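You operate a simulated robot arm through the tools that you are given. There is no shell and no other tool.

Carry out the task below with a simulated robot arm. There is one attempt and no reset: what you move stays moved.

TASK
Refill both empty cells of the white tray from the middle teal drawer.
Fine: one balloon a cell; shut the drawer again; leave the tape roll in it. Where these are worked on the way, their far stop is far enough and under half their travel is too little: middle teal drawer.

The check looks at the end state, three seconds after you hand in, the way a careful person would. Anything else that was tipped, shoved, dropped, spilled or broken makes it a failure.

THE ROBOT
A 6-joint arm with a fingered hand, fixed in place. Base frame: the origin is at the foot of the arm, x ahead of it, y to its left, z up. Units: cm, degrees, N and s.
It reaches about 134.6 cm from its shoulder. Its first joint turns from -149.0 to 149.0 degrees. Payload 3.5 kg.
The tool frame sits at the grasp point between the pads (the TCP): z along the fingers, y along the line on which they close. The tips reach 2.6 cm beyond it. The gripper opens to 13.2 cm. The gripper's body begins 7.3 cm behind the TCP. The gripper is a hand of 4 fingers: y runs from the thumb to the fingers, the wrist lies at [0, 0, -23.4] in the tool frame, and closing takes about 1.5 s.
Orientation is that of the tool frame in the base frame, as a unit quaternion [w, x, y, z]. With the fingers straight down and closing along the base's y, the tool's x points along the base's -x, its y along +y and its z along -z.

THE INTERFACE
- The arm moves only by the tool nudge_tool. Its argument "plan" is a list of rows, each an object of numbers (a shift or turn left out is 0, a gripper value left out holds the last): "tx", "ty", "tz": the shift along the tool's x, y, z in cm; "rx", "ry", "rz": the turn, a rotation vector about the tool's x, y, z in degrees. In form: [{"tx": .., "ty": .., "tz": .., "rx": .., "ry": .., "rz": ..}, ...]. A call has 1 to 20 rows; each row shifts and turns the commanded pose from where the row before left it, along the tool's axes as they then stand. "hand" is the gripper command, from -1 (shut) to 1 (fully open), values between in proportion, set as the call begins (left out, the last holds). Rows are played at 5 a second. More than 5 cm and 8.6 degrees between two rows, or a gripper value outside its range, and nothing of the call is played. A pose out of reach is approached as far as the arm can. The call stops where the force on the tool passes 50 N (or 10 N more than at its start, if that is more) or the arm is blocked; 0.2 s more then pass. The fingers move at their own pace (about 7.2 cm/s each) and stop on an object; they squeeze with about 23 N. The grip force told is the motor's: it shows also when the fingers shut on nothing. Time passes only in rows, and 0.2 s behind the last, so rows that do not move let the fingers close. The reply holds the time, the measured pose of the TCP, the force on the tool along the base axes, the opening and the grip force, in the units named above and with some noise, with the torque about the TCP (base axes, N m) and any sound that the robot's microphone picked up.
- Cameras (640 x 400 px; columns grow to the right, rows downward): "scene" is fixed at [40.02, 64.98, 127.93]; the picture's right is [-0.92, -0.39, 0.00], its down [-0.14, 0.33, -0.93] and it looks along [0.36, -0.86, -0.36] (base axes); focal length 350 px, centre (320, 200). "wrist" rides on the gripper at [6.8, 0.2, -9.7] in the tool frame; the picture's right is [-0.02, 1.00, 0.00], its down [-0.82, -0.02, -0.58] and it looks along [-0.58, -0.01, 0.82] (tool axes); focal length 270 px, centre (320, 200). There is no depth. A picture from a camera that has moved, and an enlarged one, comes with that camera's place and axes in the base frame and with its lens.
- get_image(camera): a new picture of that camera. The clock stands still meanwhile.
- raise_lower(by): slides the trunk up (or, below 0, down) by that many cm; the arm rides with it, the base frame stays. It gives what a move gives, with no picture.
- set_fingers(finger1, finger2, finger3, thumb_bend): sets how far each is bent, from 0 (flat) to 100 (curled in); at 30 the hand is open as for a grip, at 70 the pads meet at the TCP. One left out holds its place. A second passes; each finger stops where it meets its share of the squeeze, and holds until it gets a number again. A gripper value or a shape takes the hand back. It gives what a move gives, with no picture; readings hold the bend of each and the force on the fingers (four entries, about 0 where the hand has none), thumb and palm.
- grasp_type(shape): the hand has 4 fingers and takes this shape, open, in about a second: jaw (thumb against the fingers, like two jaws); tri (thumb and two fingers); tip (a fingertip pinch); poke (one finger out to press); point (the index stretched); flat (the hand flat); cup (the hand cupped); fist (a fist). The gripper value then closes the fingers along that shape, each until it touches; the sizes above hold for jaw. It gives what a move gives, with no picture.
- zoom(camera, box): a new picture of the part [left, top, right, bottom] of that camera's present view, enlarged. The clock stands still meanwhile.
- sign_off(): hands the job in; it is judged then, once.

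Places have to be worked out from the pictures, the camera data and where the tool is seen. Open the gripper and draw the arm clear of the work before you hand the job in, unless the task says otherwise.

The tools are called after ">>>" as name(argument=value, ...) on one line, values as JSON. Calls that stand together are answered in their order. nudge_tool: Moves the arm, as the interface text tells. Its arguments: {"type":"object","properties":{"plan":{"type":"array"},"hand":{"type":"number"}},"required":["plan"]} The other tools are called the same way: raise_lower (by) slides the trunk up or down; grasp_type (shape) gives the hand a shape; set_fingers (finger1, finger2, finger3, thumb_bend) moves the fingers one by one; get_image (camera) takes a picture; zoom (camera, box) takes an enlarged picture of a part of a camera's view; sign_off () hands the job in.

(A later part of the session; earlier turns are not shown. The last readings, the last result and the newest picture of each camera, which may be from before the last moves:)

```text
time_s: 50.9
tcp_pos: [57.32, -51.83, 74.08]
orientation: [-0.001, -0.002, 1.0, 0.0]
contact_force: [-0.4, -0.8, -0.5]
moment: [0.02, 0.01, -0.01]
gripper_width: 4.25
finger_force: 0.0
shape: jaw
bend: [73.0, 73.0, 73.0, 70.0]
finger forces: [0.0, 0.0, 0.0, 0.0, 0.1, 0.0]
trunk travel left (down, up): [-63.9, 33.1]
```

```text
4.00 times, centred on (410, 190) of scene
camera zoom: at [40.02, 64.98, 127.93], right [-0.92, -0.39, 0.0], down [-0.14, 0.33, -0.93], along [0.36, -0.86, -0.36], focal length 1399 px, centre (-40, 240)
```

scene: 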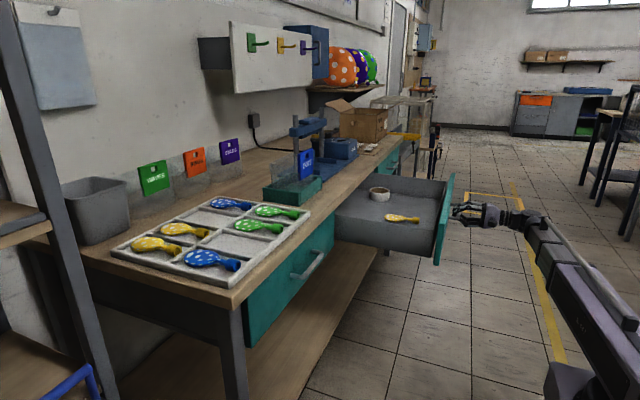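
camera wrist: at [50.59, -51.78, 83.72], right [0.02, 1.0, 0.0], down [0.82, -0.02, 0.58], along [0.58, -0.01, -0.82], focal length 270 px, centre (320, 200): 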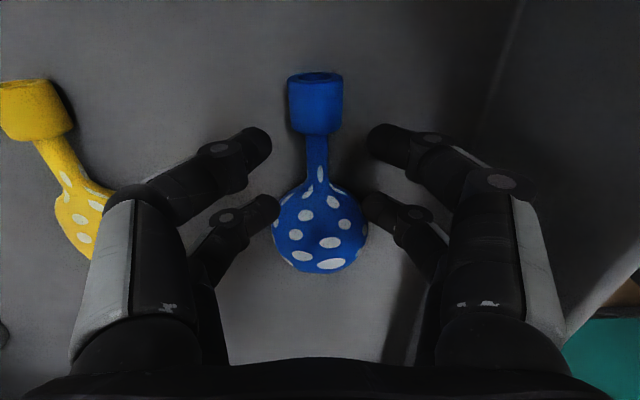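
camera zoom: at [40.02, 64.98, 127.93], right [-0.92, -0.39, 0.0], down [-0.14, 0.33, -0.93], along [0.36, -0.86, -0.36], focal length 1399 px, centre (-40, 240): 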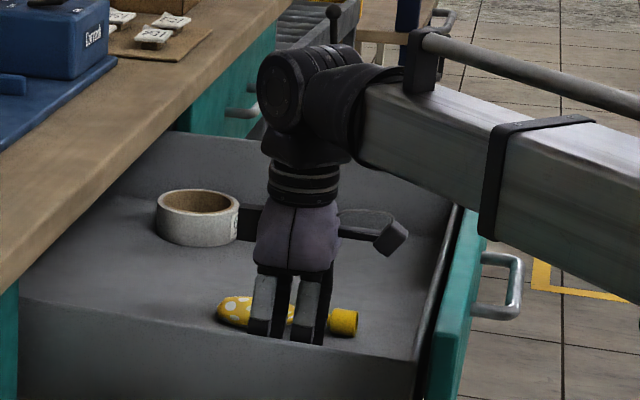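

Centred. I lower another 1.6 cm and check contact.

>>> raise_lower(by=-1.6)

>>> get_image(camera="wrist")

```text
time_s: 51.5
tcp_pos: [57.28, -51.88, 72.5]
orientation: [0.0, -0.001, 1.0, -0.001]
contact_force: [0.0, -0.3, -0.6]
moment: [0.03, 0.01, 0.02]
gripper_width: 4.25
finger_force: 0.1
shape: jaw
bend: [73.0, 73.0, 73.0, 70.0]
finger forces: [0.0, 0.1, 0.0, 0.0, 0.0, 0.0]
trunk travel left (down, up): [-62.3, 34.7]
```

```text
taken
camera wrist: at [50.59, -51.78, 82.12], right [0.02, 1.0, 0.0], down [0.82, -0.02, 0.58], along [0.58, -0.01, -0.82], focal length 270 px, centre (320, 200)
```

wrist: 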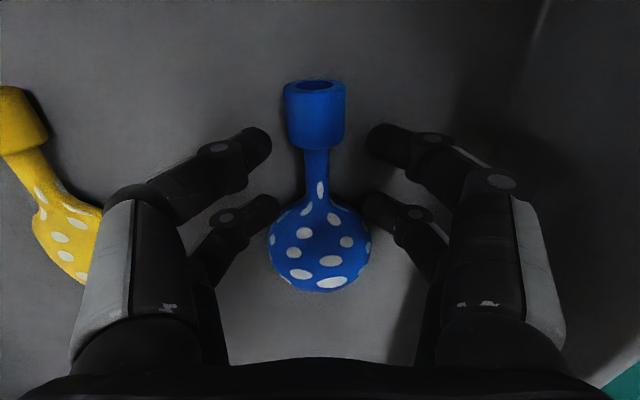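

Finger pairs straddle the neck. I go 0.5 cm lower, then close.

>>> raise_lower(by=-0.5)

>>> nudge_tool(plan=[{}, {}, {}, {}, {}, {}, {}], hand=-1)

>>> get_image(camera="wrist")

```text
time_s: 52.1
tcp_pos: [57.37, -51.85, 71.88]
orientation: [0.0, -0.001, 1.0, 0.0]
contact_force: [-0.7, 0.6, 0.3]
moment: [0.02, 0.01, 0.02]
gripper_width: 4.26
finger_force: 0.1
shape: jaw
bend: [73.0, 73.0, 73.0, 70.0]
finger forces: [0.0, 0.1, 0.0, 0.0, 0.0, 0.0]
trunk travel left (down, up): [-61.8, 35.2]
```

```text
time_s: 53.7
tcp_pos: [57.34, -51.94, 71.91]
orientation: [-0.001, -0.002, 1.0, 0.001]
contact_force: [0.1, 0.3, 0.2]
moment: [0.01, 0.0, 0.0]
gripper_width: 2.02
finger_force: 14.3
shape: jaw
bend: [73.0, 73.0, 73.0, 70.0]
finger forces: [12.7, 9.6, 9.2, 0.0, 12.7, 0.0]
trunk travel left (down, up): [-61.8, 35.2]
```

```text
taken
camera wrist: at [50.6, -51.78, 81.62], right [0.02, 1.0, 0.0], down [0.82, -0.02, 0.58], along [0.58, -0.01, -0.82], focal length 270 px, centre (320, 200)
```

wrist: 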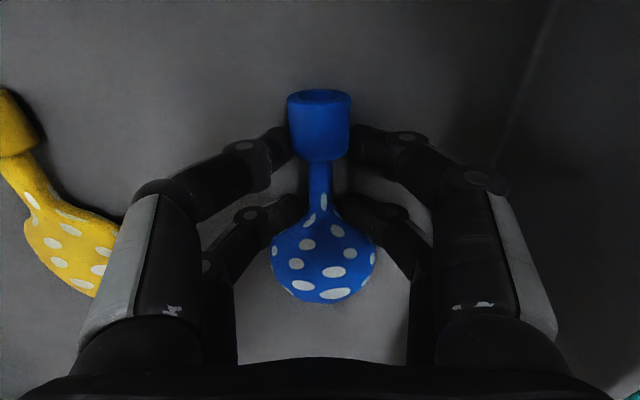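

All fingers hold the balloon (width 2.0 cm, ~14 N). I lift 4 cm and check.

>>> raise_lower(by=4)

>>> get_image(camera="wrist")

```text
time_s: 54.5
tcp_pos: [57.3, -51.88, 75.95]
orientation: [0.0, -0.002, 1.0, 0.0]
contact_force: [0.8, -0.2, 0.0]
moment: [0.0, 0.01, 0.01]
gripper_width: 2.01
finger_force: 13.9
shape: jaw
bend: [73.0, 73.0, 73.0, 70.0]
finger forces: [12.7, 9.6, 9.2, 0.0, 12.9, 0.1]
trunk travel left (down, up): [-65.8, 31.2]
```

```text
taken
camera wrist: at [50.6, -51.78, 85.62], right [0.02, 1.0, 0.0], down [0.82, -0.02, 0.58], along [0.58, -0.01, -0.82], focal length 270 px, centre (320, 200)
```

wrist: 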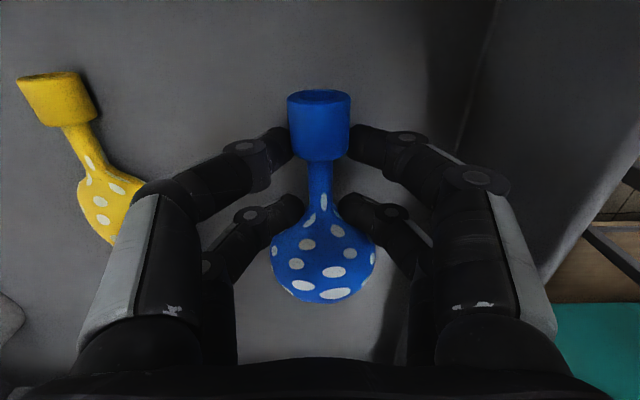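

The balloon is held firmly and level. Raise to z≈104 and carry it along +y in front of the bench toward the tray.

>>> raise_lower(by=28)

>>> nudge_tool(plan=[{"ty": 3}, {"ty": 4}, {"ty": 4}, {"ty": 4}, {"ty": 4}, {"ty": 4}, {"ty": 4}, {"ty": 4}, {"ty": 4}, {"ty": 4}, {"ty": 4}, {"ty": 4}, {"ty": 4}, {"ty": 4}, {}])

>>> get_image(camera="wrist")

>>> get_image(camera="scene")

```text
time_s: 57.3
tcp_pos: [57.3, -51.73, 103.78]
orientation: [-0.001, -0.002, 1.0, -0.001]
contact_force: [0.3, -0.1, 0.6]
moment: [0.0, 0.02, -0.04]
gripper_width: 2.0
finger_force: 14.1
shape: jaw
bend: [73.0, 73.0, 73.0, 70.0]
finger forces: [12.8, 9.7, 9.1, 0.0, 12.9, 0.0]
trunk travel left (down, up): [-93.8, 3.2]
```

```text
time_s: 60.5
tcp_pos: [56.94, 3.13, 103.97]
orientation: [0.0, -0.001, 1.0, 0.0]
contact_force: [0.1, -0.6, -0.8]
moment: [-0.02, 0.0, -0.01]
gripper_width: 1.96
finger_force: 14.0
shape: jaw
bend: [73.0, 73.0, 73.0, 70.0]
finger forces: [12.8, 9.5, 9.3, 0.0, 12.9, 0.0]
trunk travel left (down, up): [-93.8, 3.2]
```

```text
taken
camera wrist: at [50.18, 3.17, 113.62], right [0.02, 1.0, 0.0], down [0.82, -0.02, 0.58], along [0.58, -0.01, -0.82], focal length 270 px, centre (320, 200)
```

wrist: 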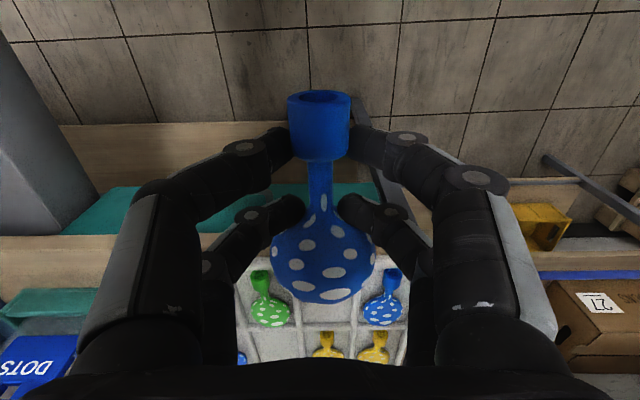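

```text
taken
```

scene: 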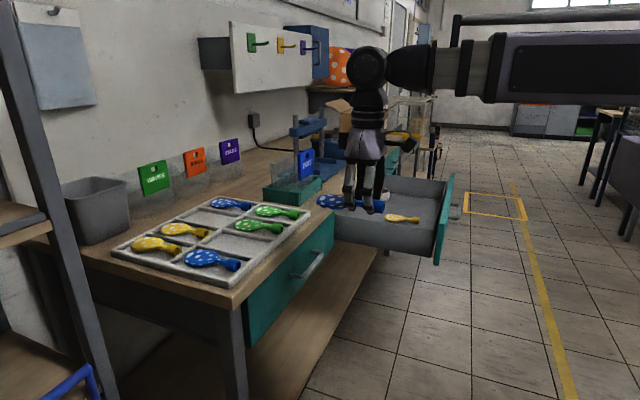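

The empty front cell lies between the green (y≈-6.4) and blue (y≈13) balloons, so centre y≈3.3; their cuffs are at x≈83. I move +x toward it, staying high.

>>> nudge_tool(plan=[{"tx": -3}, {"tx": -4}, {"tx": -4}, {"tx": -4}, {"tx": -4}, {"tx": -4}, {"tx": -3}, {}])

>>> get_image(camera="wrist")

>>> zoom(camera="scene", box=[100, 100, 340, 300])

```text
time_s: 62.3
tcp_pos: [83.14, 3.24, 103.86]
orientation: [-0.001, -0.001, 1.0, 0.0]
contact_force: [0.2, -1.3, -0.4]
moment: [-0.02, 0.01, 0.0]
gripper_width: 1.95
finger_force: 13.8
shape: jaw
bend: [73.0, 73.0, 73.0, 70.0]
finger forces: [12.7, 9.3, 9.2, 0.0, 13.0, 0.0]
trunk travel left (down, up): [-93.8, 3.2]
```

```text
taken
camera wrist: at [76.4, 3.29, 113.63], right [0.02, 1.0, 0.0], down [0.82, -0.02, 0.58], along [0.58, -0.01, -0.82], focal length 270 px, centre (320, 200)
```

wrist: 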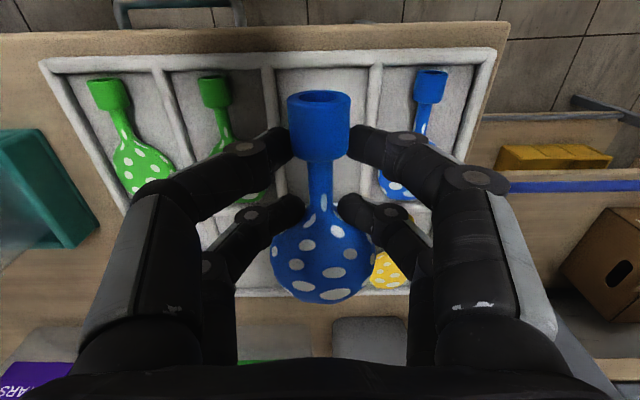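

```text
2.00 times, centred on (220, 200) of scene
camera zoom: at [40.02, 64.98, 127.93], right [-0.92, -0.39, 0.0], down [-0.14, 0.33, -0.93], along [0.36, -0.86, -0.36], focal length 699 px, centre (520, 200)
```

zoom: 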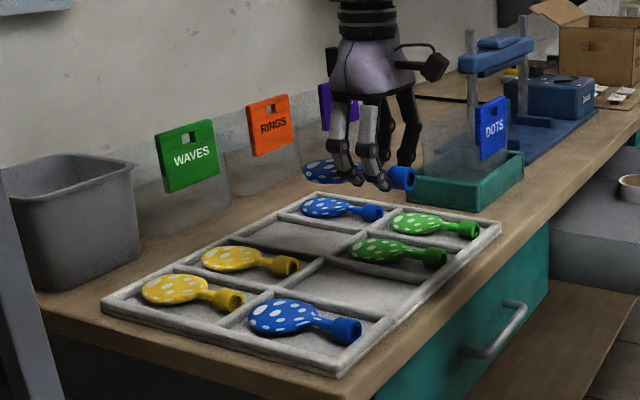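

Cell centre y≈3.45; target TCP x≈85.4. I align and lower partway.

>>> nudge_tool(plan=[{"tx": -2.3}, {"ty": 0.2}, {}])

>>> raise_lower(by=-10)

>>> get_image(camera="wrist")

>>> zoom(camera="scene", box=[100, 130, 340, 300])

```text
time_s: 63.1
tcp_pos: [85.27, 3.51, 103.91]
orientation: [-0.001, -0.002, 1.0, -0.001]
contact_force: [-0.3, -0.3, -0.4]
moment: [-0.02, -0.01, -0.04]
gripper_width: 1.97
finger_force: 13.8
shape: jaw
bend: [73.0, 73.0, 73.0, 70.0]
finger forces: [12.8, 9.4, 9.3, 0.1, 13.0, 0.0]
trunk travel left (down, up): [-93.8, 3.2]
```

```text
time_s: 64.5
tcp_pos: [85.35, 3.49, 93.87]
orientation: [-0.001, -0.002, 1.0, 0.0]
contact_force: [-0.3, -1.3, 0.3]
moment: [-0.04, -0.01, -0.03]
gripper_width: 2.01
finger_force: 13.9
shape: jaw
bend: [73.0, 73.0, 73.0, 70.0]
finger forces: [12.8, 9.4, 9.3, 0.1, 12.9, 0.1]
trunk travel left (down, up): [-83.8, 13.2]
```

```text
taken
camera wrist: at [78.61, 3.56, 103.63], right [0.02, 1.0, 0.0], down [0.82, -0.02, 0.58], along [0.58, -0.01, -0.82], focal length 270 px, centre (320, 200)
```

wrist: 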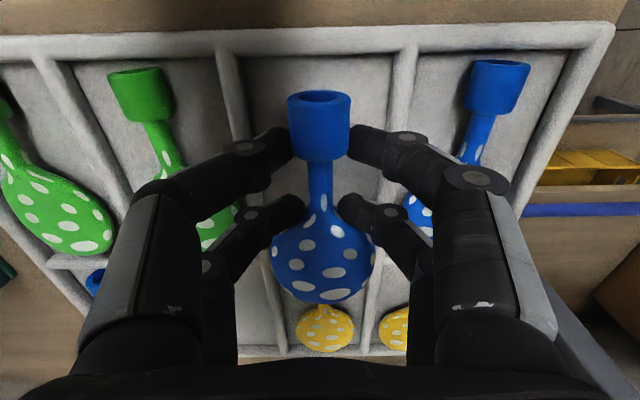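

```text
2.35 times, centred on (220, 215) of scene
camera zoom: at [40.02, 64.98, 127.93], right [-0.92, -0.39, 0.0], down [-0.14, 0.33, -0.93], along [0.36, -0.86, -0.36], focal length 823 px, centre (555, 165)
```

zoom: 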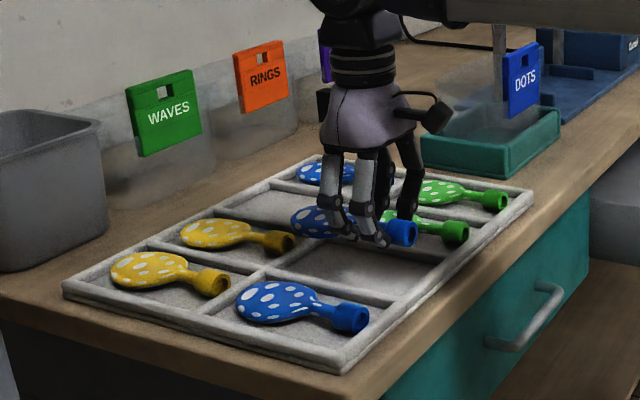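

Slightly off: I correct by 0.4 cm toward -x and 0.2 toward -y, then lower to about z 91.2.

>>> nudge_tool(plan=[{"tx": 0.4}, {"ty": -0.2}, {}])

>>> raise_lower(by=-2.7)

>>> get_image(camera="wrist")

>>> zoom(camera="scene", box=[170, 180, 330, 290])

```text
time_s: 65.3
tcp_pos: [84.92, 3.29, 93.92]
orientation: [-0.001, -0.001, 1.0, 0.0]
contact_force: [-0.3, -0.2, 0.1]
moment: [0.01, -0.03, -0.01]
gripper_width: 2.03
finger_force: 14.0
shape: jaw
bend: [73.0, 73.0, 73.0, 70.0]
finger forces: [12.7, 9.4, 9.3, 0.0, 13.1, 0.0]
trunk travel left (down, up): [-83.8, 13.2]
```

```text
time_s: 66.0
tcp_pos: [84.88, 3.2, 91.13]
orientation: [-0.001, -0.002, 1.0, -0.001]
contact_force: [0.1, 0.3, 0.0]
moment: [-0.01, -0.01, 0.01]
gripper_width: 1.99
finger_force: 13.9
shape: jaw
bend: [73.0, 73.0, 73.0, 70.0]
finger forces: [12.7, 9.4, 9.4, 0.0, 13.0, 0.0]
trunk travel left (down, up): [-81.1, 15.9]
```

```text
taken
camera wrist: at [78.2, 3.34, 100.92], right [0.02, 1.0, 0.0], down [0.82, -0.02, 0.58], along [0.58, -0.01, -0.82], focal length 270 px, centre (320, 200)
```

wrist: 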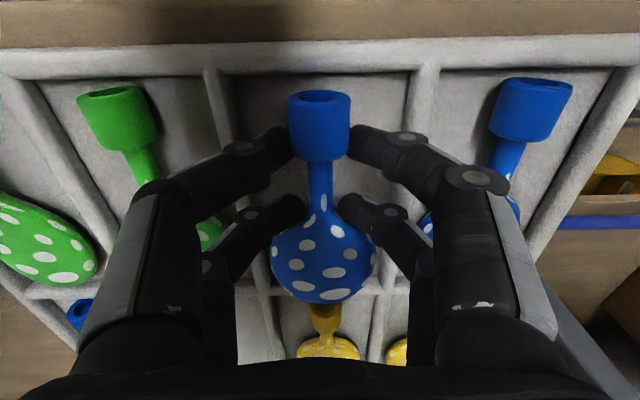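

```text
3.64 times, centred on (250, 235) of scene
camera zoom: at [40.02, 64.98, 127.93], right [-0.92, -0.39, 0.0], down [-0.14, 0.33, -0.93], along [0.36, -0.86, -0.36], focal length 1271 px, centre (574, 73)
```

zoom: 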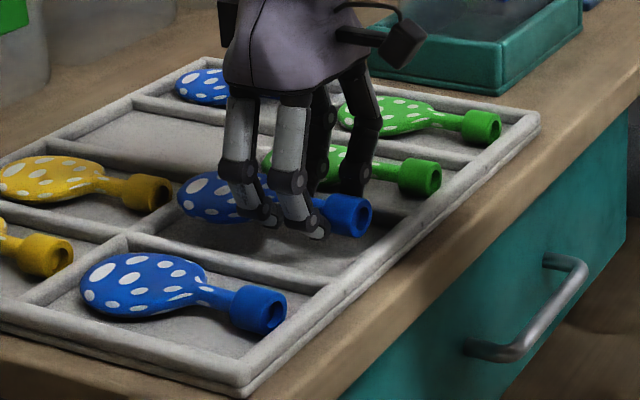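

Well centred between dividers. About 1.5 cm remain; I lower 1.1 cm and check.

>>> raise_lower(by=-1.1)

>>> get_image(camera="wrist")

>>> zoom(camera="scene", box=[170, 180, 330, 290])

```text
time_s: 66.6
tcp_pos: [84.93, 3.24, 90.02]
orientation: [0.0, -0.001, 1.0, 0.0]
contact_force: [0.1, 0.2, -0.6]
moment: [0.04, 0.0, 0.04]
gripper_width: 1.99
finger_force: 13.8
shape: jaw
bend: [73.0, 73.0, 73.0, 70.0]
finger forces: [12.6, 9.4, 9.2, 0.0, 13.0, 0.0]
trunk travel left (down, up): [-80.0, 17.0]
```

```text
taken
camera wrist: at [78.21, 3.34, 99.82], right [0.02, 1.0, 0.0], down [0.82, -0.02, 0.58], along [0.58, -0.01, -0.82], focal length 270 px, centre (320, 200)
```

wrist: 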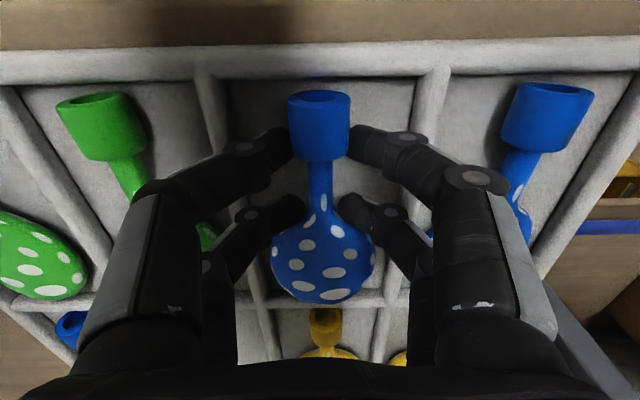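

```text
3.64 times, centred on (250, 235) of scene
camera zoom: at [40.02, 64.98, 127.93], right [-0.92, -0.39, 0.0], down [-0.14, 0.33, -0.93], along [0.36, -0.86, -0.36], focal length 1271 px, centre (574, 73)
```

zoom: 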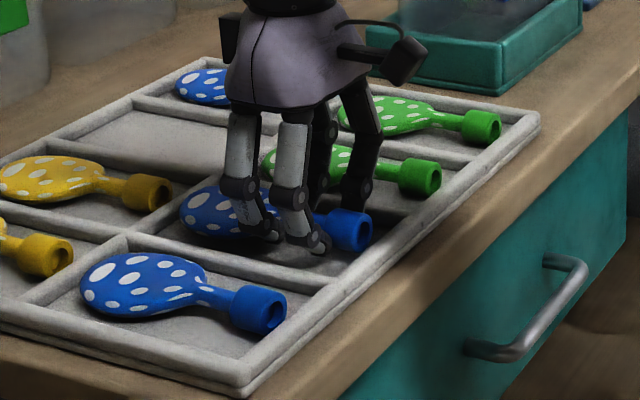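

Position matches the neighbours' layout. Lower another 0.5 cm.

>>> raise_lower(by=-0.5)

>>> get_image(camera="wrist")

>>> zoom(camera="scene", box=[210, 200, 310, 270])

```text
time_s: 67.1
tcp_pos: [84.99, 3.33, 89.77]
orientation: [-0.001, -0.001, 1.0, 0.0]
contact_force: [0.3, -0.7, 1.7]
moment: [0.04, 0.1, -0.02]
gripper_width: 2.0
finger_force: 14.3
shape: jaw
bend: [73.0, 73.0, 73.0, 70.0]
finger forces: [13.5, 9.4, 9.3, 0.1, 13.8, 0.1]
trunk travel left (down, up): [-79.5, 17.5]
```

```text
taken
camera wrist: at [78.21, 3.34, 99.32], right [0.02, 1.0, 0.0], down [0.82, -0.02, 0.58], along [0.58, -0.01, -0.82], focal length 270 px, centre (320, 200)
```

wrist: 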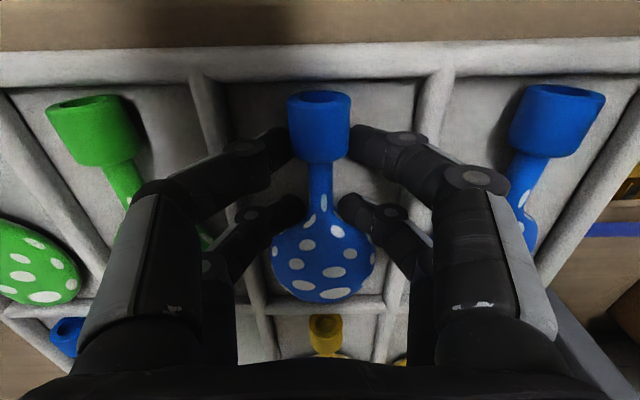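

```text
5.71 times, centred on (260, 235) of scene
camera zoom: at [40.02, 64.98, 127.93], right [-0.92, -0.39, 0.0], down [-0.14, 0.33, -0.93], along [0.36, -0.86, -0.36], focal length 1998 px, centre (663, 0)
```

zoom: 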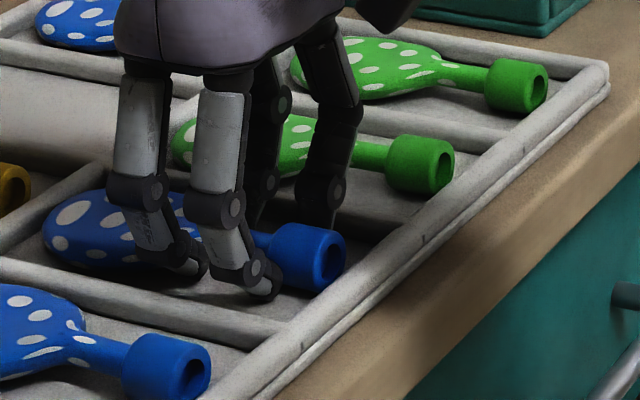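

Light contact (1.7 N): the balloon rests on the cell floor. I open to ~4.3 cm to release it.

>>> nudge_tool(plan=[{}, {}, {}, {}, {}], hand=-0.4)

>>> get_image(camera="wrist")

>>> zoom(camera="scene", box=[210, 200, 310, 270])

```text
time_s: 68.3
tcp_pos: [84.97, 3.31, 89.59]
orientation: [-0.001, -0.002, 1.0, 0.0]
contact_force: [0.4, -0.2, 0.5]
moment: [-0.01, -0.05, 0.0]
gripper_width: 3.95
finger_force: 0.0
shape: jaw
bend: [74.0, 74.0, 74.0, 70.0]
finger forces: [0.0, 0.0, 0.0, 0.0, 0.0, 0.0]
trunk travel left (down, up): [-79.5, 17.5]
```

```text
taken
camera wrist: at [78.21, 3.34, 99.32], right [0.02, 1.0, 0.0], down [0.82, -0.02, 0.58], along [0.58, -0.01, -0.82], focal length 270 px, centre (320, 200)
```

wrist: 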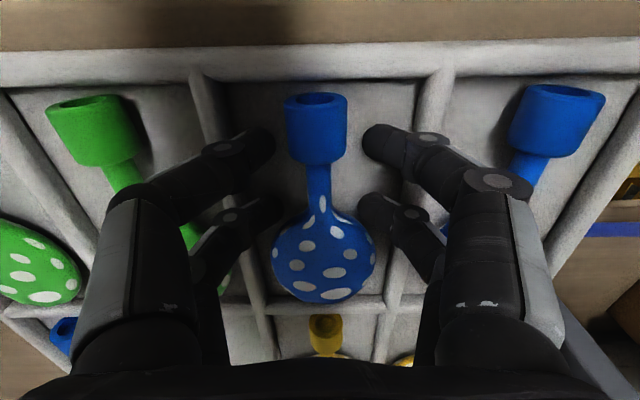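

```text
5.71 times, centred on (260, 235) of scene
camera zoom: at [40.02, 64.98, 127.93], right [-0.92, -0.39, 0.0], down [-0.14, 0.33, -0.93], along [0.36, -0.86, -0.36], focal length 1998 px, centre (663, 0)
```

zoom: 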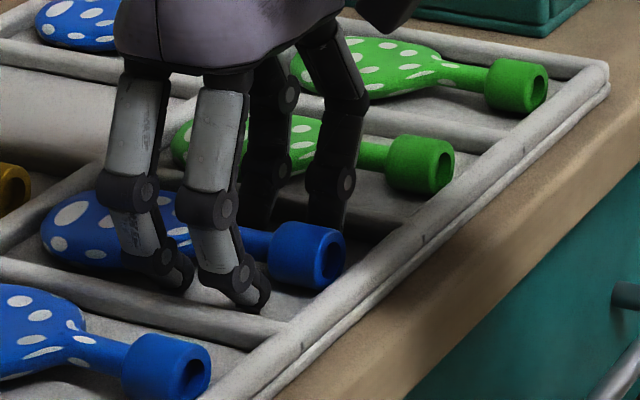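

Released and lying in the cell. I raise straight up and look.

>>> raise_lower(by=14)

>>> get_image(camera="wrist")

>>> zoom(camera="scene", box=[100, 160, 340, 310])

```text
time_s: 70.0
tcp_pos: [84.95, 3.29, 103.53]
orientation: [-0.001, -0.002, 1.0, 0.0]
contact_force: [0.0, 0.1, 0.5]
moment: [0.0, -0.01, 0.0]
gripper_width: 3.96
finger_force: 0.0
shape: jaw
bend: [74.0, 74.0, 74.0, 70.0]
finger forces: [0.0, 0.1, 0.1, 0.0, 0.0, 0.0]
trunk travel left (down, up): [-93.5, 3.5]
```

```text
taken
camera wrist: at [78.22, 3.34, 113.31], right [0.02, 1.0, 0.0], down [0.82, -0.02, 0.58], along [0.58, -0.01, -0.82], focal length 270 px, centre (320, 200)
```

wrist: 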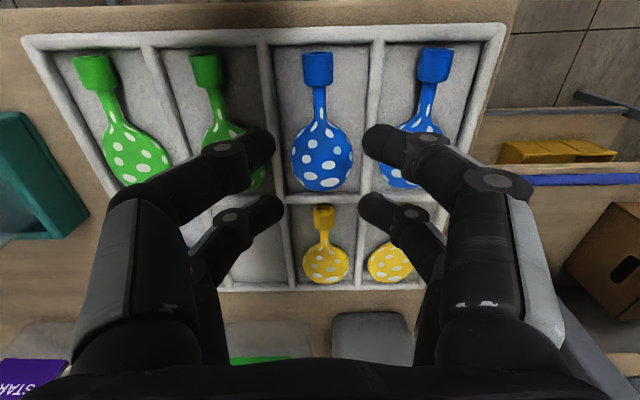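

```text
2.67 times, centred on (220, 235) of scene
camera zoom: at [40.02, 64.98, 127.93], right [-0.92, -0.39, 0.0], down [-0.14, 0.33, -0.93], along [0.36, -0.86, -0.36], focal length 932 px, centre (587, 107)
```

zoom: 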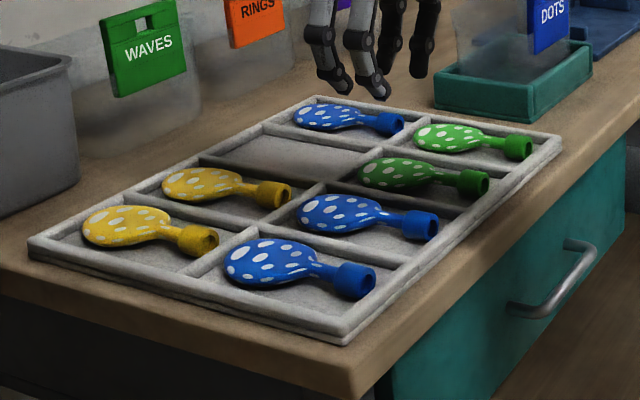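

Blue sits well in the front cell. Now back to the drawer for the yellow balloon (neck ≈ (57.3, -65.5)).

>>> nudge_tool(plan=[{"tx": 4}, {"tx": 5}, {"tx": 5}, {"tx": 5}, {"tx": 5}, {"tx": 3.65}, {}])

>>> nudge_tool(plan=[{"ty": -4}, {"ty": -5}, {"ty": -5}, {"ty": -5}, {"ty": -5}, {"ty": -5}, {"ty": -5}, {"ty": -5}, {"ty": -5}, {"ty": -5}, {"ty": -5}, {"ty": -5}, {"ty": -5}, {"ty": -4.8}, {}])

>>> get_image(camera="wrist")

```text
time_s: 71.6
tcp_pos: [56.97, 3.02, 103.55]
orientation: [-0.001, -0.002, 1.0, 0.0]
contact_force: [0.1, 0.1, 0.4]
moment: [-0.01, -0.03, 0.01]
gripper_width: 3.91
finger_force: 0.1
shape: jaw
bend: [74.0, 74.0, 74.0, 70.0]
finger forces: [0.0, 0.1, 0.0, 0.0, 0.1, 0.1]
trunk travel left (down, up): [-93.5, 3.5]
```

```text
time_s: 74.8
tcp_pos: [57.37, -65.43, 103.62]
orientation: [-0.001, -0.002, 1.0, 0.001]
contact_force: [0.0, 0.6, -0.4]
moment: [0.03, -0.07, -0.02]
gripper_width: 3.93
finger_force: 0.1
shape: jaw
bend: [74.0, 74.0, 74.0, 70.0]
finger forces: [0.1, 0.1, 0.1, 0.1, 0.1, 0.0]
trunk travel left (down, up): [-93.5, 3.5]
```

```text
taken
camera wrist: at [50.63, -65.37, 113.33], right [0.02, 1.0, 0.0], down [0.82, -0.02, 0.58], along [0.58, -0.01, -0.82], focal length 270 px, centre (320, 200)
```

wrist: 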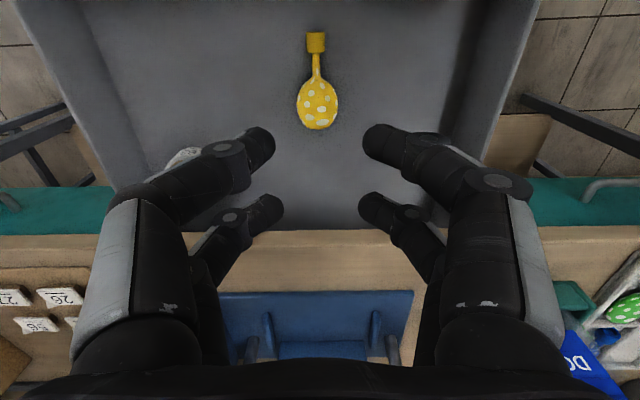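

The yellow balloon lies ~0.4 cm to -y; I correct and lower to z≈80.

>>> nudge_tool(plan=[{"ty": -0.4}, {}])

>>> raise_lower(by=-24)

>>> get_image(camera="wrist")

```text
time_s: 75.4
tcp_pos: [57.38, -65.97, 103.49]
orientation: [-0.001, -0.002, 1.0, 0.0]
contact_force: [0.9, -0.5, -0.7]
moment: [-0.03, -0.03, 0.01]
gripper_width: 3.93
finger_force: 0.1
shape: jaw
bend: [74.0, 74.0, 74.0, 70.0]
finger forces: [0.0, 0.1, 0.0, 0.0, 0.0, 0.0]
trunk travel left (down, up): [-93.5, 3.5]
```

```text
time_s: 77.9
tcp_pos: [57.45, -65.87, 79.56]
orientation: [0.0, -0.001, 1.0, 0.0]
contact_force: [-0.1, -0.1, 0.3]
moment: [-0.04, 0.01, 0.0]
gripper_width: 3.95
finger_force: 0.0
shape: jaw
bend: [74.0, 74.0, 74.0, 70.0]
finger forces: [0.1, 0.1, 0.1, 0.0, 0.0, 0.0]
trunk travel left (down, up): [-69.5, 27.5]
```

```text
taken
camera wrist: at [50.69, -65.85, 89.33], right [0.02, 1.0, 0.0], down [0.82, -0.02, 0.58], along [0.58, -0.01, -0.82], focal length 270 px, centre (320, 200)
```

wrist: 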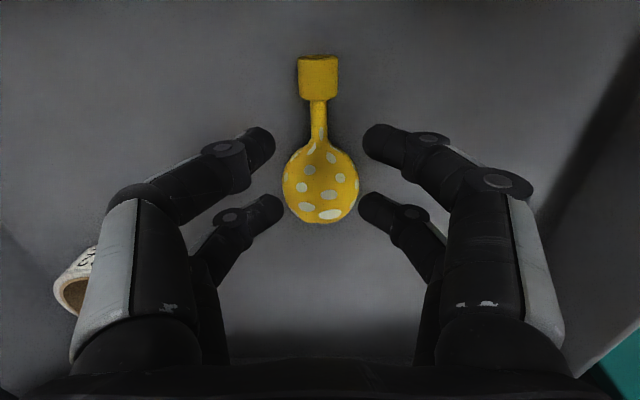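

Centred. Lower to TCP≈72.6 and check.

>>> raise_lower(by=-7)

>>> get_image(camera="wrist")

```text
time_s: 79.0
tcp_pos: [57.43, -65.95, 72.64]
orientation: [-0.001, -0.002, 1.0, 0.0]
contact_force: [-0.3, -0.1, -0.2]
moment: [0.02, -0.04, 0.01]
gripper_width: 3.93
finger_force: 0.1
shape: jaw
bend: [74.0, 74.0, 74.0, 70.0]
finger forces: [0.1, 0.0, 0.0, 0.0, 0.1, 0.0]
trunk travel left (down, up): [-62.5, 34.5]
```

```text
taken
camera wrist: at [50.69, -65.85, 82.32], right [0.02, 1.0, 0.0], down [0.82, -0.02, 0.58], along [0.58, -0.01, -0.82], focal length 270 px, centre (320, 200)
```

wrist: 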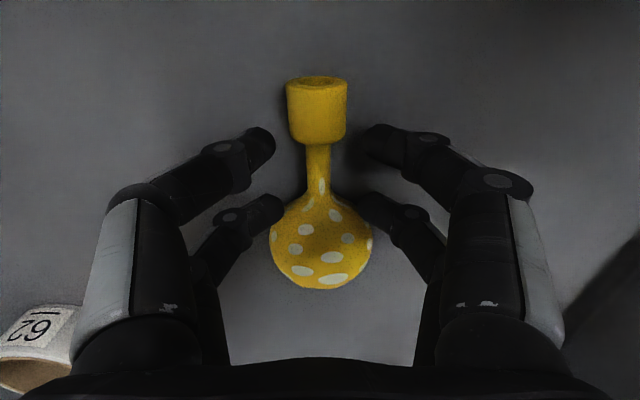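

Same relation as with the blue one. Lower 0.7 cm and close.

>>> raise_lower(by=-0.7)

>>> nudge_tool(plan=[{}, {}, {}, {}, {}, {}, {}], hand=-1)

>>> raise_lower(by=4)

>>> get_image(camera="wrist")

```text
time_s: 79.5
tcp_pos: [57.38, -65.98, 71.96]
orientation: [0.0, -0.002, 1.0, 0.0]
contact_force: [-0.5, -0.4, 1.2]
moment: [0.05, 0.01, -0.04]
gripper_width: 3.97
finger_force: 0.2
shape: jaw
bend: [74.0, 74.0, 74.0, 70.0]
finger forces: [0.0, 0.0, 0.1, 0.0, 0.0, 0.0]
trunk travel left (down, up): [-61.8, 35.2]
```

```text
time_s: 81.1
tcp_pos: [57.34, -65.88, 71.8]
orientation: [-0.001, -0.002, 1.0, -0.001]
contact_force: [0.2, -0.7, -0.3]
moment: [0.01, 0.0, 0.0]
gripper_width: 2.07
finger_force: 13.8
shape: jaw
bend: [73.0, 73.0, 73.0, 70.0]
finger forces: [12.8, 9.5, 9.2, 0.0, 12.9, 0.0]
trunk travel left (down, up): [-61.8, 35.2]
```

```text
time_s: 82.0
tcp_pos: [57.34, -66.05, 76.03]
orientation: [-0.001, -0.001, 1.0, 0.0]
contact_force: [0.1, 0.0, -0.7]
moment: [0.03, 0.01, 0.0]
gripper_width: 2.04
finger_force: 13.9
shape: jaw
bend: [73.0, 73.0, 73.0, 70.0]
finger forces: [12.8, 9.4, 9.2, 0.0, 12.9, 0.0]
trunk travel left (down, up): [-65.8, 31.2]
```

```text
taken
camera wrist: at [50.69, -65.86, 85.62], right [0.02, 1.0, 0.0], down [0.82, -0.02, 0.58], along [0.58, -0.01, -0.82], focal length 270 px, centre (320, 200)
```

wrist: 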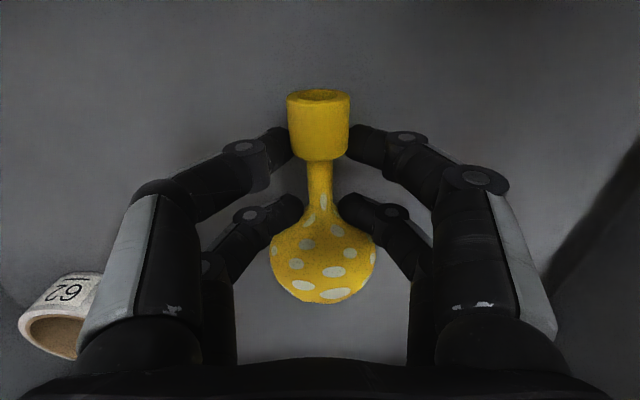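

Held just as securely. Lift and carry to the rear empty cell (column y≈-6.3, x TCP≈100).

>>> raise_lower(by=29)

>>> nudge_tool(plan=[{"ty": 3}, {"ty": 4}, {"ty": 4}, {"ty": 4}, {"ty": 4}, {"ty": 4}, {"ty": 4}, {"ty": 4}, {"ty": 4}, {"ty": 4}, {"ty": 4}, {"ty": 4}, {"ty": 4}, {"ty": 4}, {"ty": 4}, {"ty": 0.6}, {}])

>>> nudge_tool(plan=[{"tx": -3}, {"tx": -4}, {"tx": -4}, {"tx": -4}, {"tx": -4}, {"tx": -4}, {"tx": -4}, {"tx": -3}, {}])

>>> get_image(camera="wrist")

>>> get_image(camera="scene")

```text
time_s: 84.9
tcp_pos: [57.5, -65.91, 104.93]
orientation: [-0.001, -0.002, 1.0, 0.0]
contact_force: [0.9, -0.5, 0.3]
moment: [0.0, 0.01, 0.0]
gripper_width: 2.05
finger_force: 13.4
shape: jaw
bend: [73.0, 73.0, 73.0, 70.0]
finger forces: [12.9, 9.4, 9.2, 0.1, 12.9, 0.0]
trunk travel left (down, up): [-94.8, 2.2]
```

```text
time_s: 88.5
tcp_pos: [57.1, -6.23, 104.9]
orientation: [-0.001, -0.002, 1.0, 0.0]
contact_force: [0.6, 0.0, -0.6]
moment: [-0.02, 0.01, -0.02]
gripper_width: 2.0
finger_force: 14.1
shape: jaw
bend: [73.0, 73.0, 73.0, 70.0]
finger forces: [12.8, 9.4, 9.3, 0.0, 13.0, 0.1]
out of reach, approached as far as the arm can: row 12, 15
trunk travel left (down, up): [-94.8, 2.2]
```

```text
time_s: 90.5
tcp_pos: [87.14, -6.17, 104.84]
orientation: [-0.001, -0.002, 1.0, 0.0]
contact_force: [-0.5, 0.1, -0.2]
moment: [0.0, -0.05, 0.01]
gripper_width: 2.05
finger_force: 14.5
shape: jaw
bend: [73.0, 73.0, 73.0, 70.0]
finger forces: [12.7, 9.3, 9.4, 0.0, 13.0, 0.1]
trunk travel left (down, up): [-94.8, 2.2]
```

```text
taken
camera wrist: at [80.43, -6.09, 114.63], right [0.02, 1.0, 0.0], down [0.82, -0.02, 0.58], along [0.58, -0.01, -0.82], focal length 270 px, centre (320, 200)
```

wrist: 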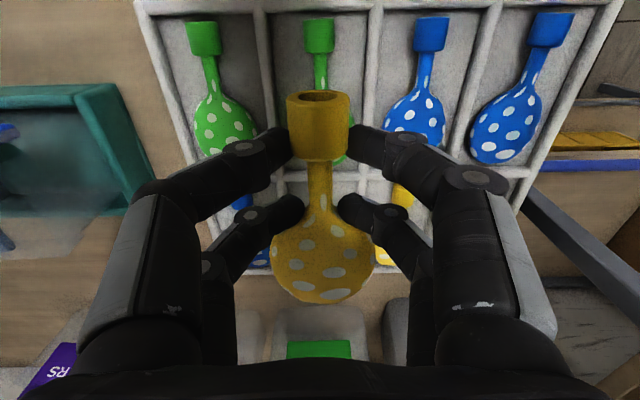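

```text
taken
```

scene: 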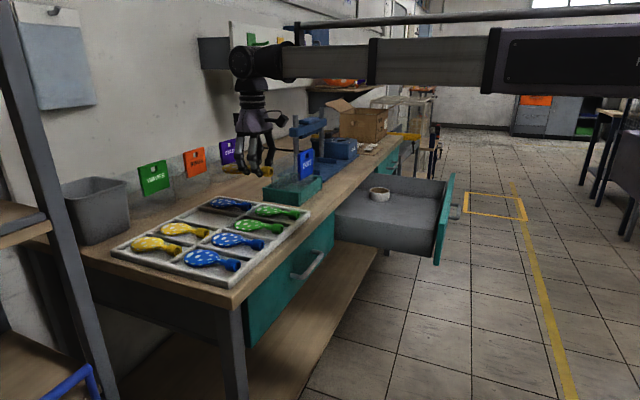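

The column is aligned; bins with placards start only at x≈118. I continue +x to ≈100.2.

>>> nudge_tool(plan=[{"tx": -3}, {"tx": -3}, {"tx": -3}, {"tx": -2.5}, {"tx": -1.5}, {}])

>>> raise_lower(by=-8)

>>> get_image(camera="wrist")

>>> zoom(camera="scene", box=[130, 110, 330, 270])

```text
time_s: 91.9
tcp_pos: [100.11, -6.11, 104.77]
orientation: [-0.002, -0.001, 1.0, 0.0]
contact_force: [0.2, 0.4, -0.4]
moment: [-0.03, -0.03, -0.02]
gripper_width: 2.03
finger_force: 13.8
shape: jaw
bend: [73.0, 73.0, 73.0, 70.0]
finger forces: [12.9, 9.5, 9.3, 0.0, 13.0, 0.1]
trunk travel left (down, up): [-94.8, 2.2]
```

```text
time_s: 93.1
tcp_pos: [100.18, -6.1, 96.92]
orientation: [-0.001, -0.001, 1.0, 0.0]
contact_force: [0.5, 0.0, 0.0]
moment: [0.02, 0.02, 0.0]
gripper_width: 2.02
finger_force: 14.4
shape: jaw
bend: [73.0, 73.0, 73.0, 70.0]
finger forces: [12.8, 9.4, 9.3, 0.0, 13.1, 0.0]
trunk travel left (down, up): [-86.8, 10.2]
```

```text
taken
camera wrist: at [93.37, -6.12, 106.63], right [0.02, 1.0, 0.0], down [0.82, -0.02, 0.58], along [0.58, -0.01, -0.82], focal length 270 px, centre (320, 200)
```

wrist: 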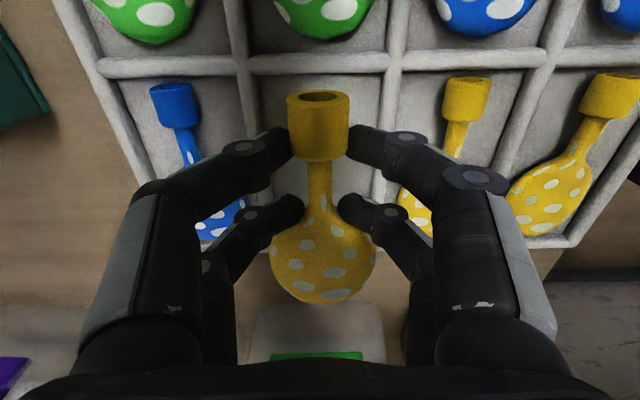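

```text
2.50 times, centred on (230, 190) of scene
camera zoom: at [40.02, 64.98, 127.93], right [-0.92, -0.39, 0.0], down [-0.14, 0.33, -0.93], along [0.36, -0.86, -0.36], focal length 874 px, centre (545, 225)
```

zoom: 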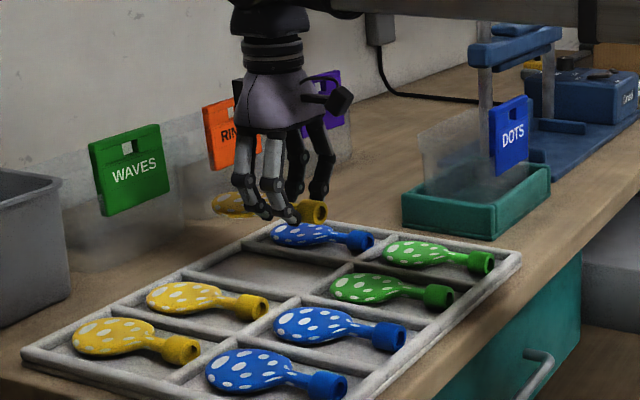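

Lateral alignment is good; the cell spans x≈96.5–110.7, so I shift +0.8 cm and lower further.

>>> nudge_tool(plan=[{"tx": -0.8}, {"ty": -0.1}, {}])

>>> raise_lower(by=-5.8)

>>> get_image(camera="wrist")

>>> zoom(camera="scene", box=[160, 150, 320, 260])

```text
time_s: 93.9
tcp_pos: [100.92, -6.36, 96.94]
orientation: [-0.001, -0.002, 1.0, 0.0]
contact_force: [-0.4, 0.3, 0.1]
moment: [-0.02, 0.0, -0.01]
gripper_width: 2.0
finger_force: 14.7
shape: jaw
bend: [73.0, 73.0, 73.0, 70.0]
finger forces: [12.7, 9.4, 9.3, 0.0, 13.0, 0.1]
trunk travel left (down, up): [-86.8, 10.2]
```

```text
time_s: 94.8
tcp_pos: [100.92, -6.39, 91.08]
orientation: [-0.001, -0.003, 1.0, 0.0]
contact_force: [-0.5, -0.2, 1.0]
moment: [0.03, -0.04, 0.01]
gripper_width: 2.02
finger_force: 13.9
shape: jaw
bend: [73.0, 73.0, 73.0, 70.0]
finger forces: [12.8, 9.4, 9.3, 0.0, 13.0, 0.1]
trunk travel left (down, up): [-81.0, 16.0]
```

```text
taken
camera wrist: at [94.16, -6.23, 100.83], right [0.02, 1.0, 0.0], down [0.82, -0.02, 0.58], along [0.58, -0.01, -0.82], focal length 270 px, centre (320, 200)
```

wrist: 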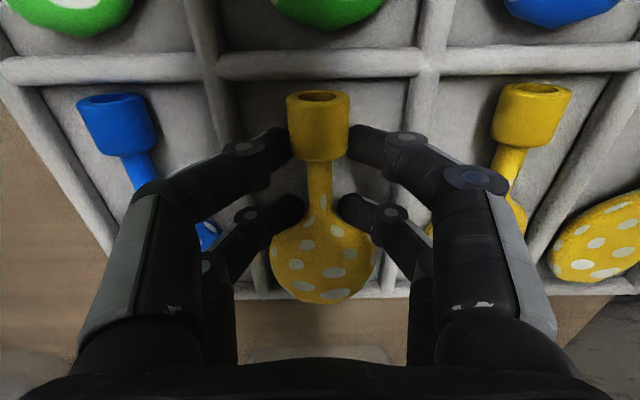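

```text
3.64 times, centred on (240, 205) of scene
camera zoom: at [40.02, 64.98, 127.93], right [-0.92, -0.39, 0.0], down [-0.14, 0.33, -0.93], along [0.36, -0.86, -0.36], focal length 1271 px, centre (611, 182)
```

zoom: 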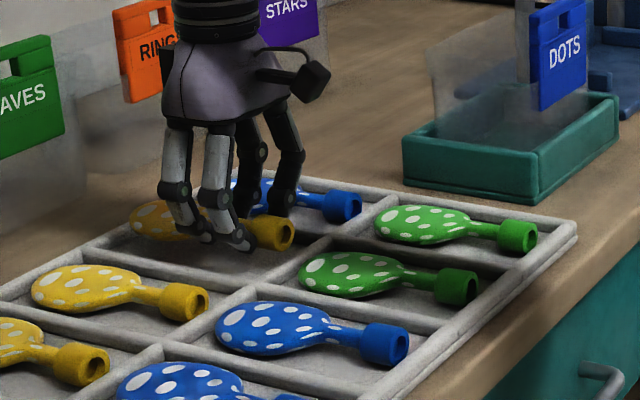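

Geometry matches the earlier placement at this height. Lower 1.1, then look.

>>> raise_lower(by=-1.1)

>>> get_image(camera="wrist")

```text
time_s: 95.4
tcp_pos: [100.98, -6.28, 90.01]
orientation: [-0.001, -0.002, 1.0, 0.001]
contact_force: [-0.4, 0.3, -0.8]
moment: [0.0, 0.0, -0.02]
gripper_width: 2.02
finger_force: 13.9
shape: jaw
bend: [73.0, 73.0, 73.0, 70.0]
finger forces: [12.7, 9.3, 9.3, 0.0, 13.0, 0.1]
trunk travel left (down, up): [-79.9, 17.1]
```

```text
taken
camera wrist: at [94.16, -6.23, 99.72], right [0.02, 1.0, 0.0], down [0.82, -0.02, 0.58], along [0.58, -0.01, -0.82], focal length 270 px, centre (320, 200)
```

wrist: 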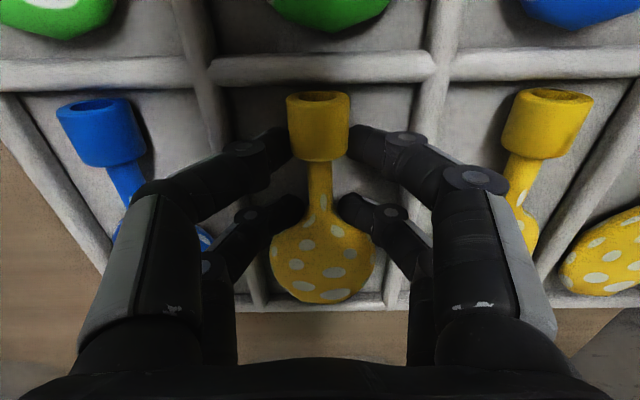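

Clear of all walls. Lower 0.4 to touch down and release.

>>> raise_lower(by=-0.4)

>>> nudge_tool(plan=[{}, {}, {}, {}, {}], hand=-0.4)

>>> get_image(camera="wrist")

```text
time_s: 96.0
tcp_pos: [100.91, -6.25, 89.59]
orientation: [-0.001, -0.003, 1.0, 0.0]
contact_force: [0.6, -1.0, 2.0]
moment: [0.01, 0.1, -0.02]
gripper_width: 2.03
finger_force: 13.7
shape: jaw
bend: [73.0, 73.0, 73.0, 70.0]
finger forces: [13.4, 9.2, 9.3, 0.0, 13.7, 0.0]
trunk travel left (down, up): [-79.5, 17.5]
```

```text
time_s: 97.2
tcp_pos: [100.84, -6.27, 89.62]
orientation: [-0.001, -0.003, 1.0, 0.0]
contact_force: [-0.2, 0.5, 0.3]
moment: [0.01, 0.0, 0.0]
gripper_width: 3.9
finger_force: 0.0
shape: jaw
bend: [74.0, 74.0, 74.0, 70.0]
finger forces: [0.0, 0.0, 0.0, 0.1, 0.0, 0.1]
trunk travel left (down, up): [-79.5, 17.5]
```

```text
taken
camera wrist: at [94.17, -6.23, 99.32], right [0.02, 1.0, 0.0], down [0.82, -0.02, 0.58], along [0.58, -0.01, -0.82], focal length 270 px, centre (320, 200)
```

wrist: 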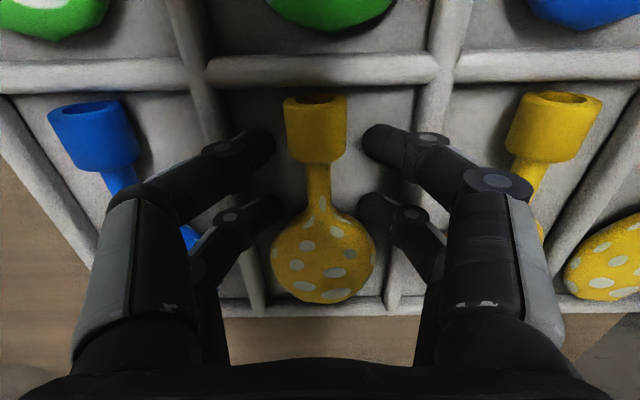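

Released. I raise straight up and check the tray.

>>> raise_lower(by=15)

>>> get_image(camera="wrist")

>>> zoom(camera="scene", box=[100, 160, 340, 310])

```text
time_s: 98.9
tcp_pos: [100.87, -6.22, 104.55]
orientation: [-0.001, -0.002, 1.0, 0.0]
contact_force: [-0.5, -0.5, -0.1]
moment: [0.03, -0.01, -0.01]
gripper_width: 3.92
finger_force: 0.0
shape: jaw
bend: [74.0, 74.0, 74.0, 70.0]
finger forces: [0.0, 0.0, 0.0, 0.0, 0.1, 0.0]
trunk travel left (down, up): [-94.5, 2.5]
```

```text
taken
camera wrist: at [94.18, -6.23, 114.31], right [0.02, 1.0, 0.0], down [0.82, -0.02, 0.58], along [0.58, -0.01, -0.82], focal length 270 px, centre (320, 200)
```

wrist: 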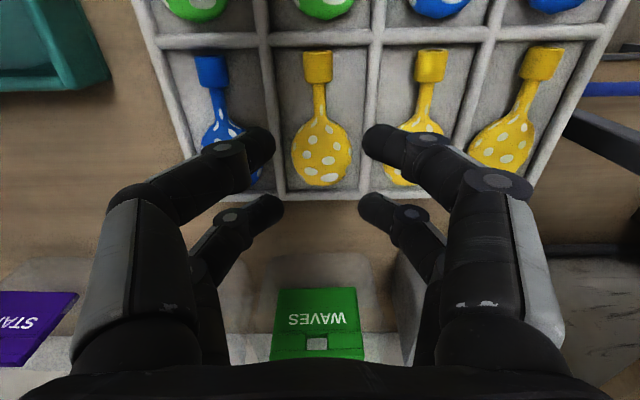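

```text
2.67 times, centred on (220, 235) of scene
camera zoom: at [40.02, 64.98, 127.93], right [-0.92, -0.39, 0.0], down [-0.14, 0.33, -0.93], along [0.36, -0.86, -0.36], focal length 932 px, centre (587, 107)
```

zoom: 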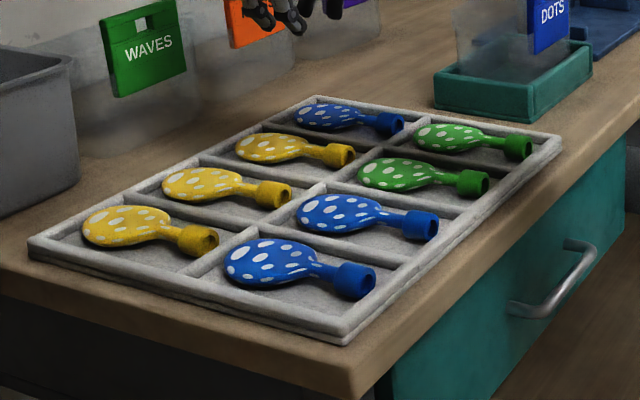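

Both cells are filled, all eight balloons neat. Now to shut the drawer: I retreat in -x, then go to -y at height, and then in front of the open drawer.

>>> nudge_tool(plan=[{"tx": 4}, {"tx": 5}, {"tx": 5}, {"tx": 5}, {"tx": 5}, {"tx": 5}, {"tx": 5}, {"tx": 5}, {"tx": 3}, {}])

>>> nudge_tool(plan=[{"ty": -4}, {"ty": -5}, {"ty": -5}, {"ty": -5}, {"ty": -5}, {"ty": -5}, {"ty": -5}, {"ty": -5}, {"ty": -5}, {"ty": -5}, {"ty": -5}, {"ty": -5}, {"ty": -4.3}, {}])

>>> nudge_tool(plan=[{"tx": 5}, {"tx": 5}, {"tx": 5}, {"tx": 5}, {"tx": 5}, {}])

>>> get_image(camera="wrist")

```text
time_s: 101.1
tcp_pos: [59.06, -6.31, 104.66]
orientation: [-0.001, -0.002, 1.0, 0.0]
contact_force: [-0.3, -0.6, -0.9]
moment: [0.01, 0.01, -0.02]
gripper_width: 3.94
finger_force: 0.0
shape: jaw
bend: [74.0, 74.0, 74.0, 70.0]
finger forces: [0.0, 0.0, 0.0, 0.1, 0.1, 0.0]
trunk travel left (down, up): [-94.5, 2.5]
```

```text
time_s: 104.1
tcp_pos: [59.04, -69.76, 104.56]
orientation: [-0.001, -0.003, 1.0, 0.0]
contact_force: [-0.4, 0.1, -0.1]
moment: [-0.03, 0.02, -0.01]
gripper_width: 3.9
finger_force: 0.1
shape: jaw
bend: [74.0, 74.0, 74.0, 70.0]
finger forces: [0.0, 0.0, 0.0, 0.0, 0.0, 0.0]
trunk travel left (down, up): [-94.5, 2.5]
```

```text
time_s: 105.5
tcp_pos: [34.06, -69.74, 104.62]
orientation: [-0.001, -0.003, 1.0, 0.0]
contact_force: [1.4, -0.4, -1.4]
moment: [0.02, 0.02, -0.05]
gripper_width: 3.94
finger_force: 0.1
shape: jaw
bend: [74.0, 74.0, 74.0, 70.0]
finger forces: [0.0, 0.0, 0.1, 0.0, 0.0, 0.1]
trunk travel left (down, up): [-94.5, 2.5]
```

```text
taken
camera wrist: at [27.3, -69.6, 114.31], right [0.02, 1.0, 0.0], down [0.82, -0.02, 0.58], along [0.58, -0.01, -0.82], focal length 270 px, centre (320, 200)
```

wrist: 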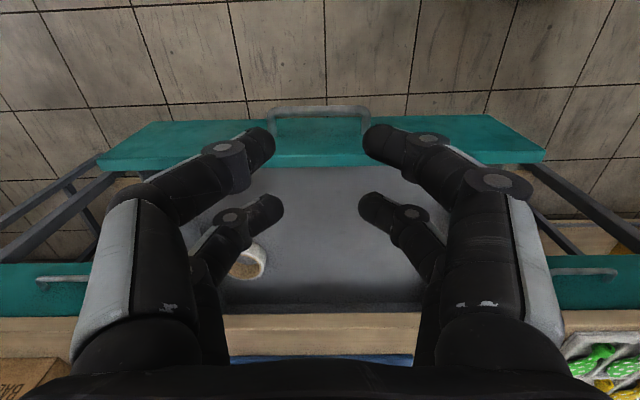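

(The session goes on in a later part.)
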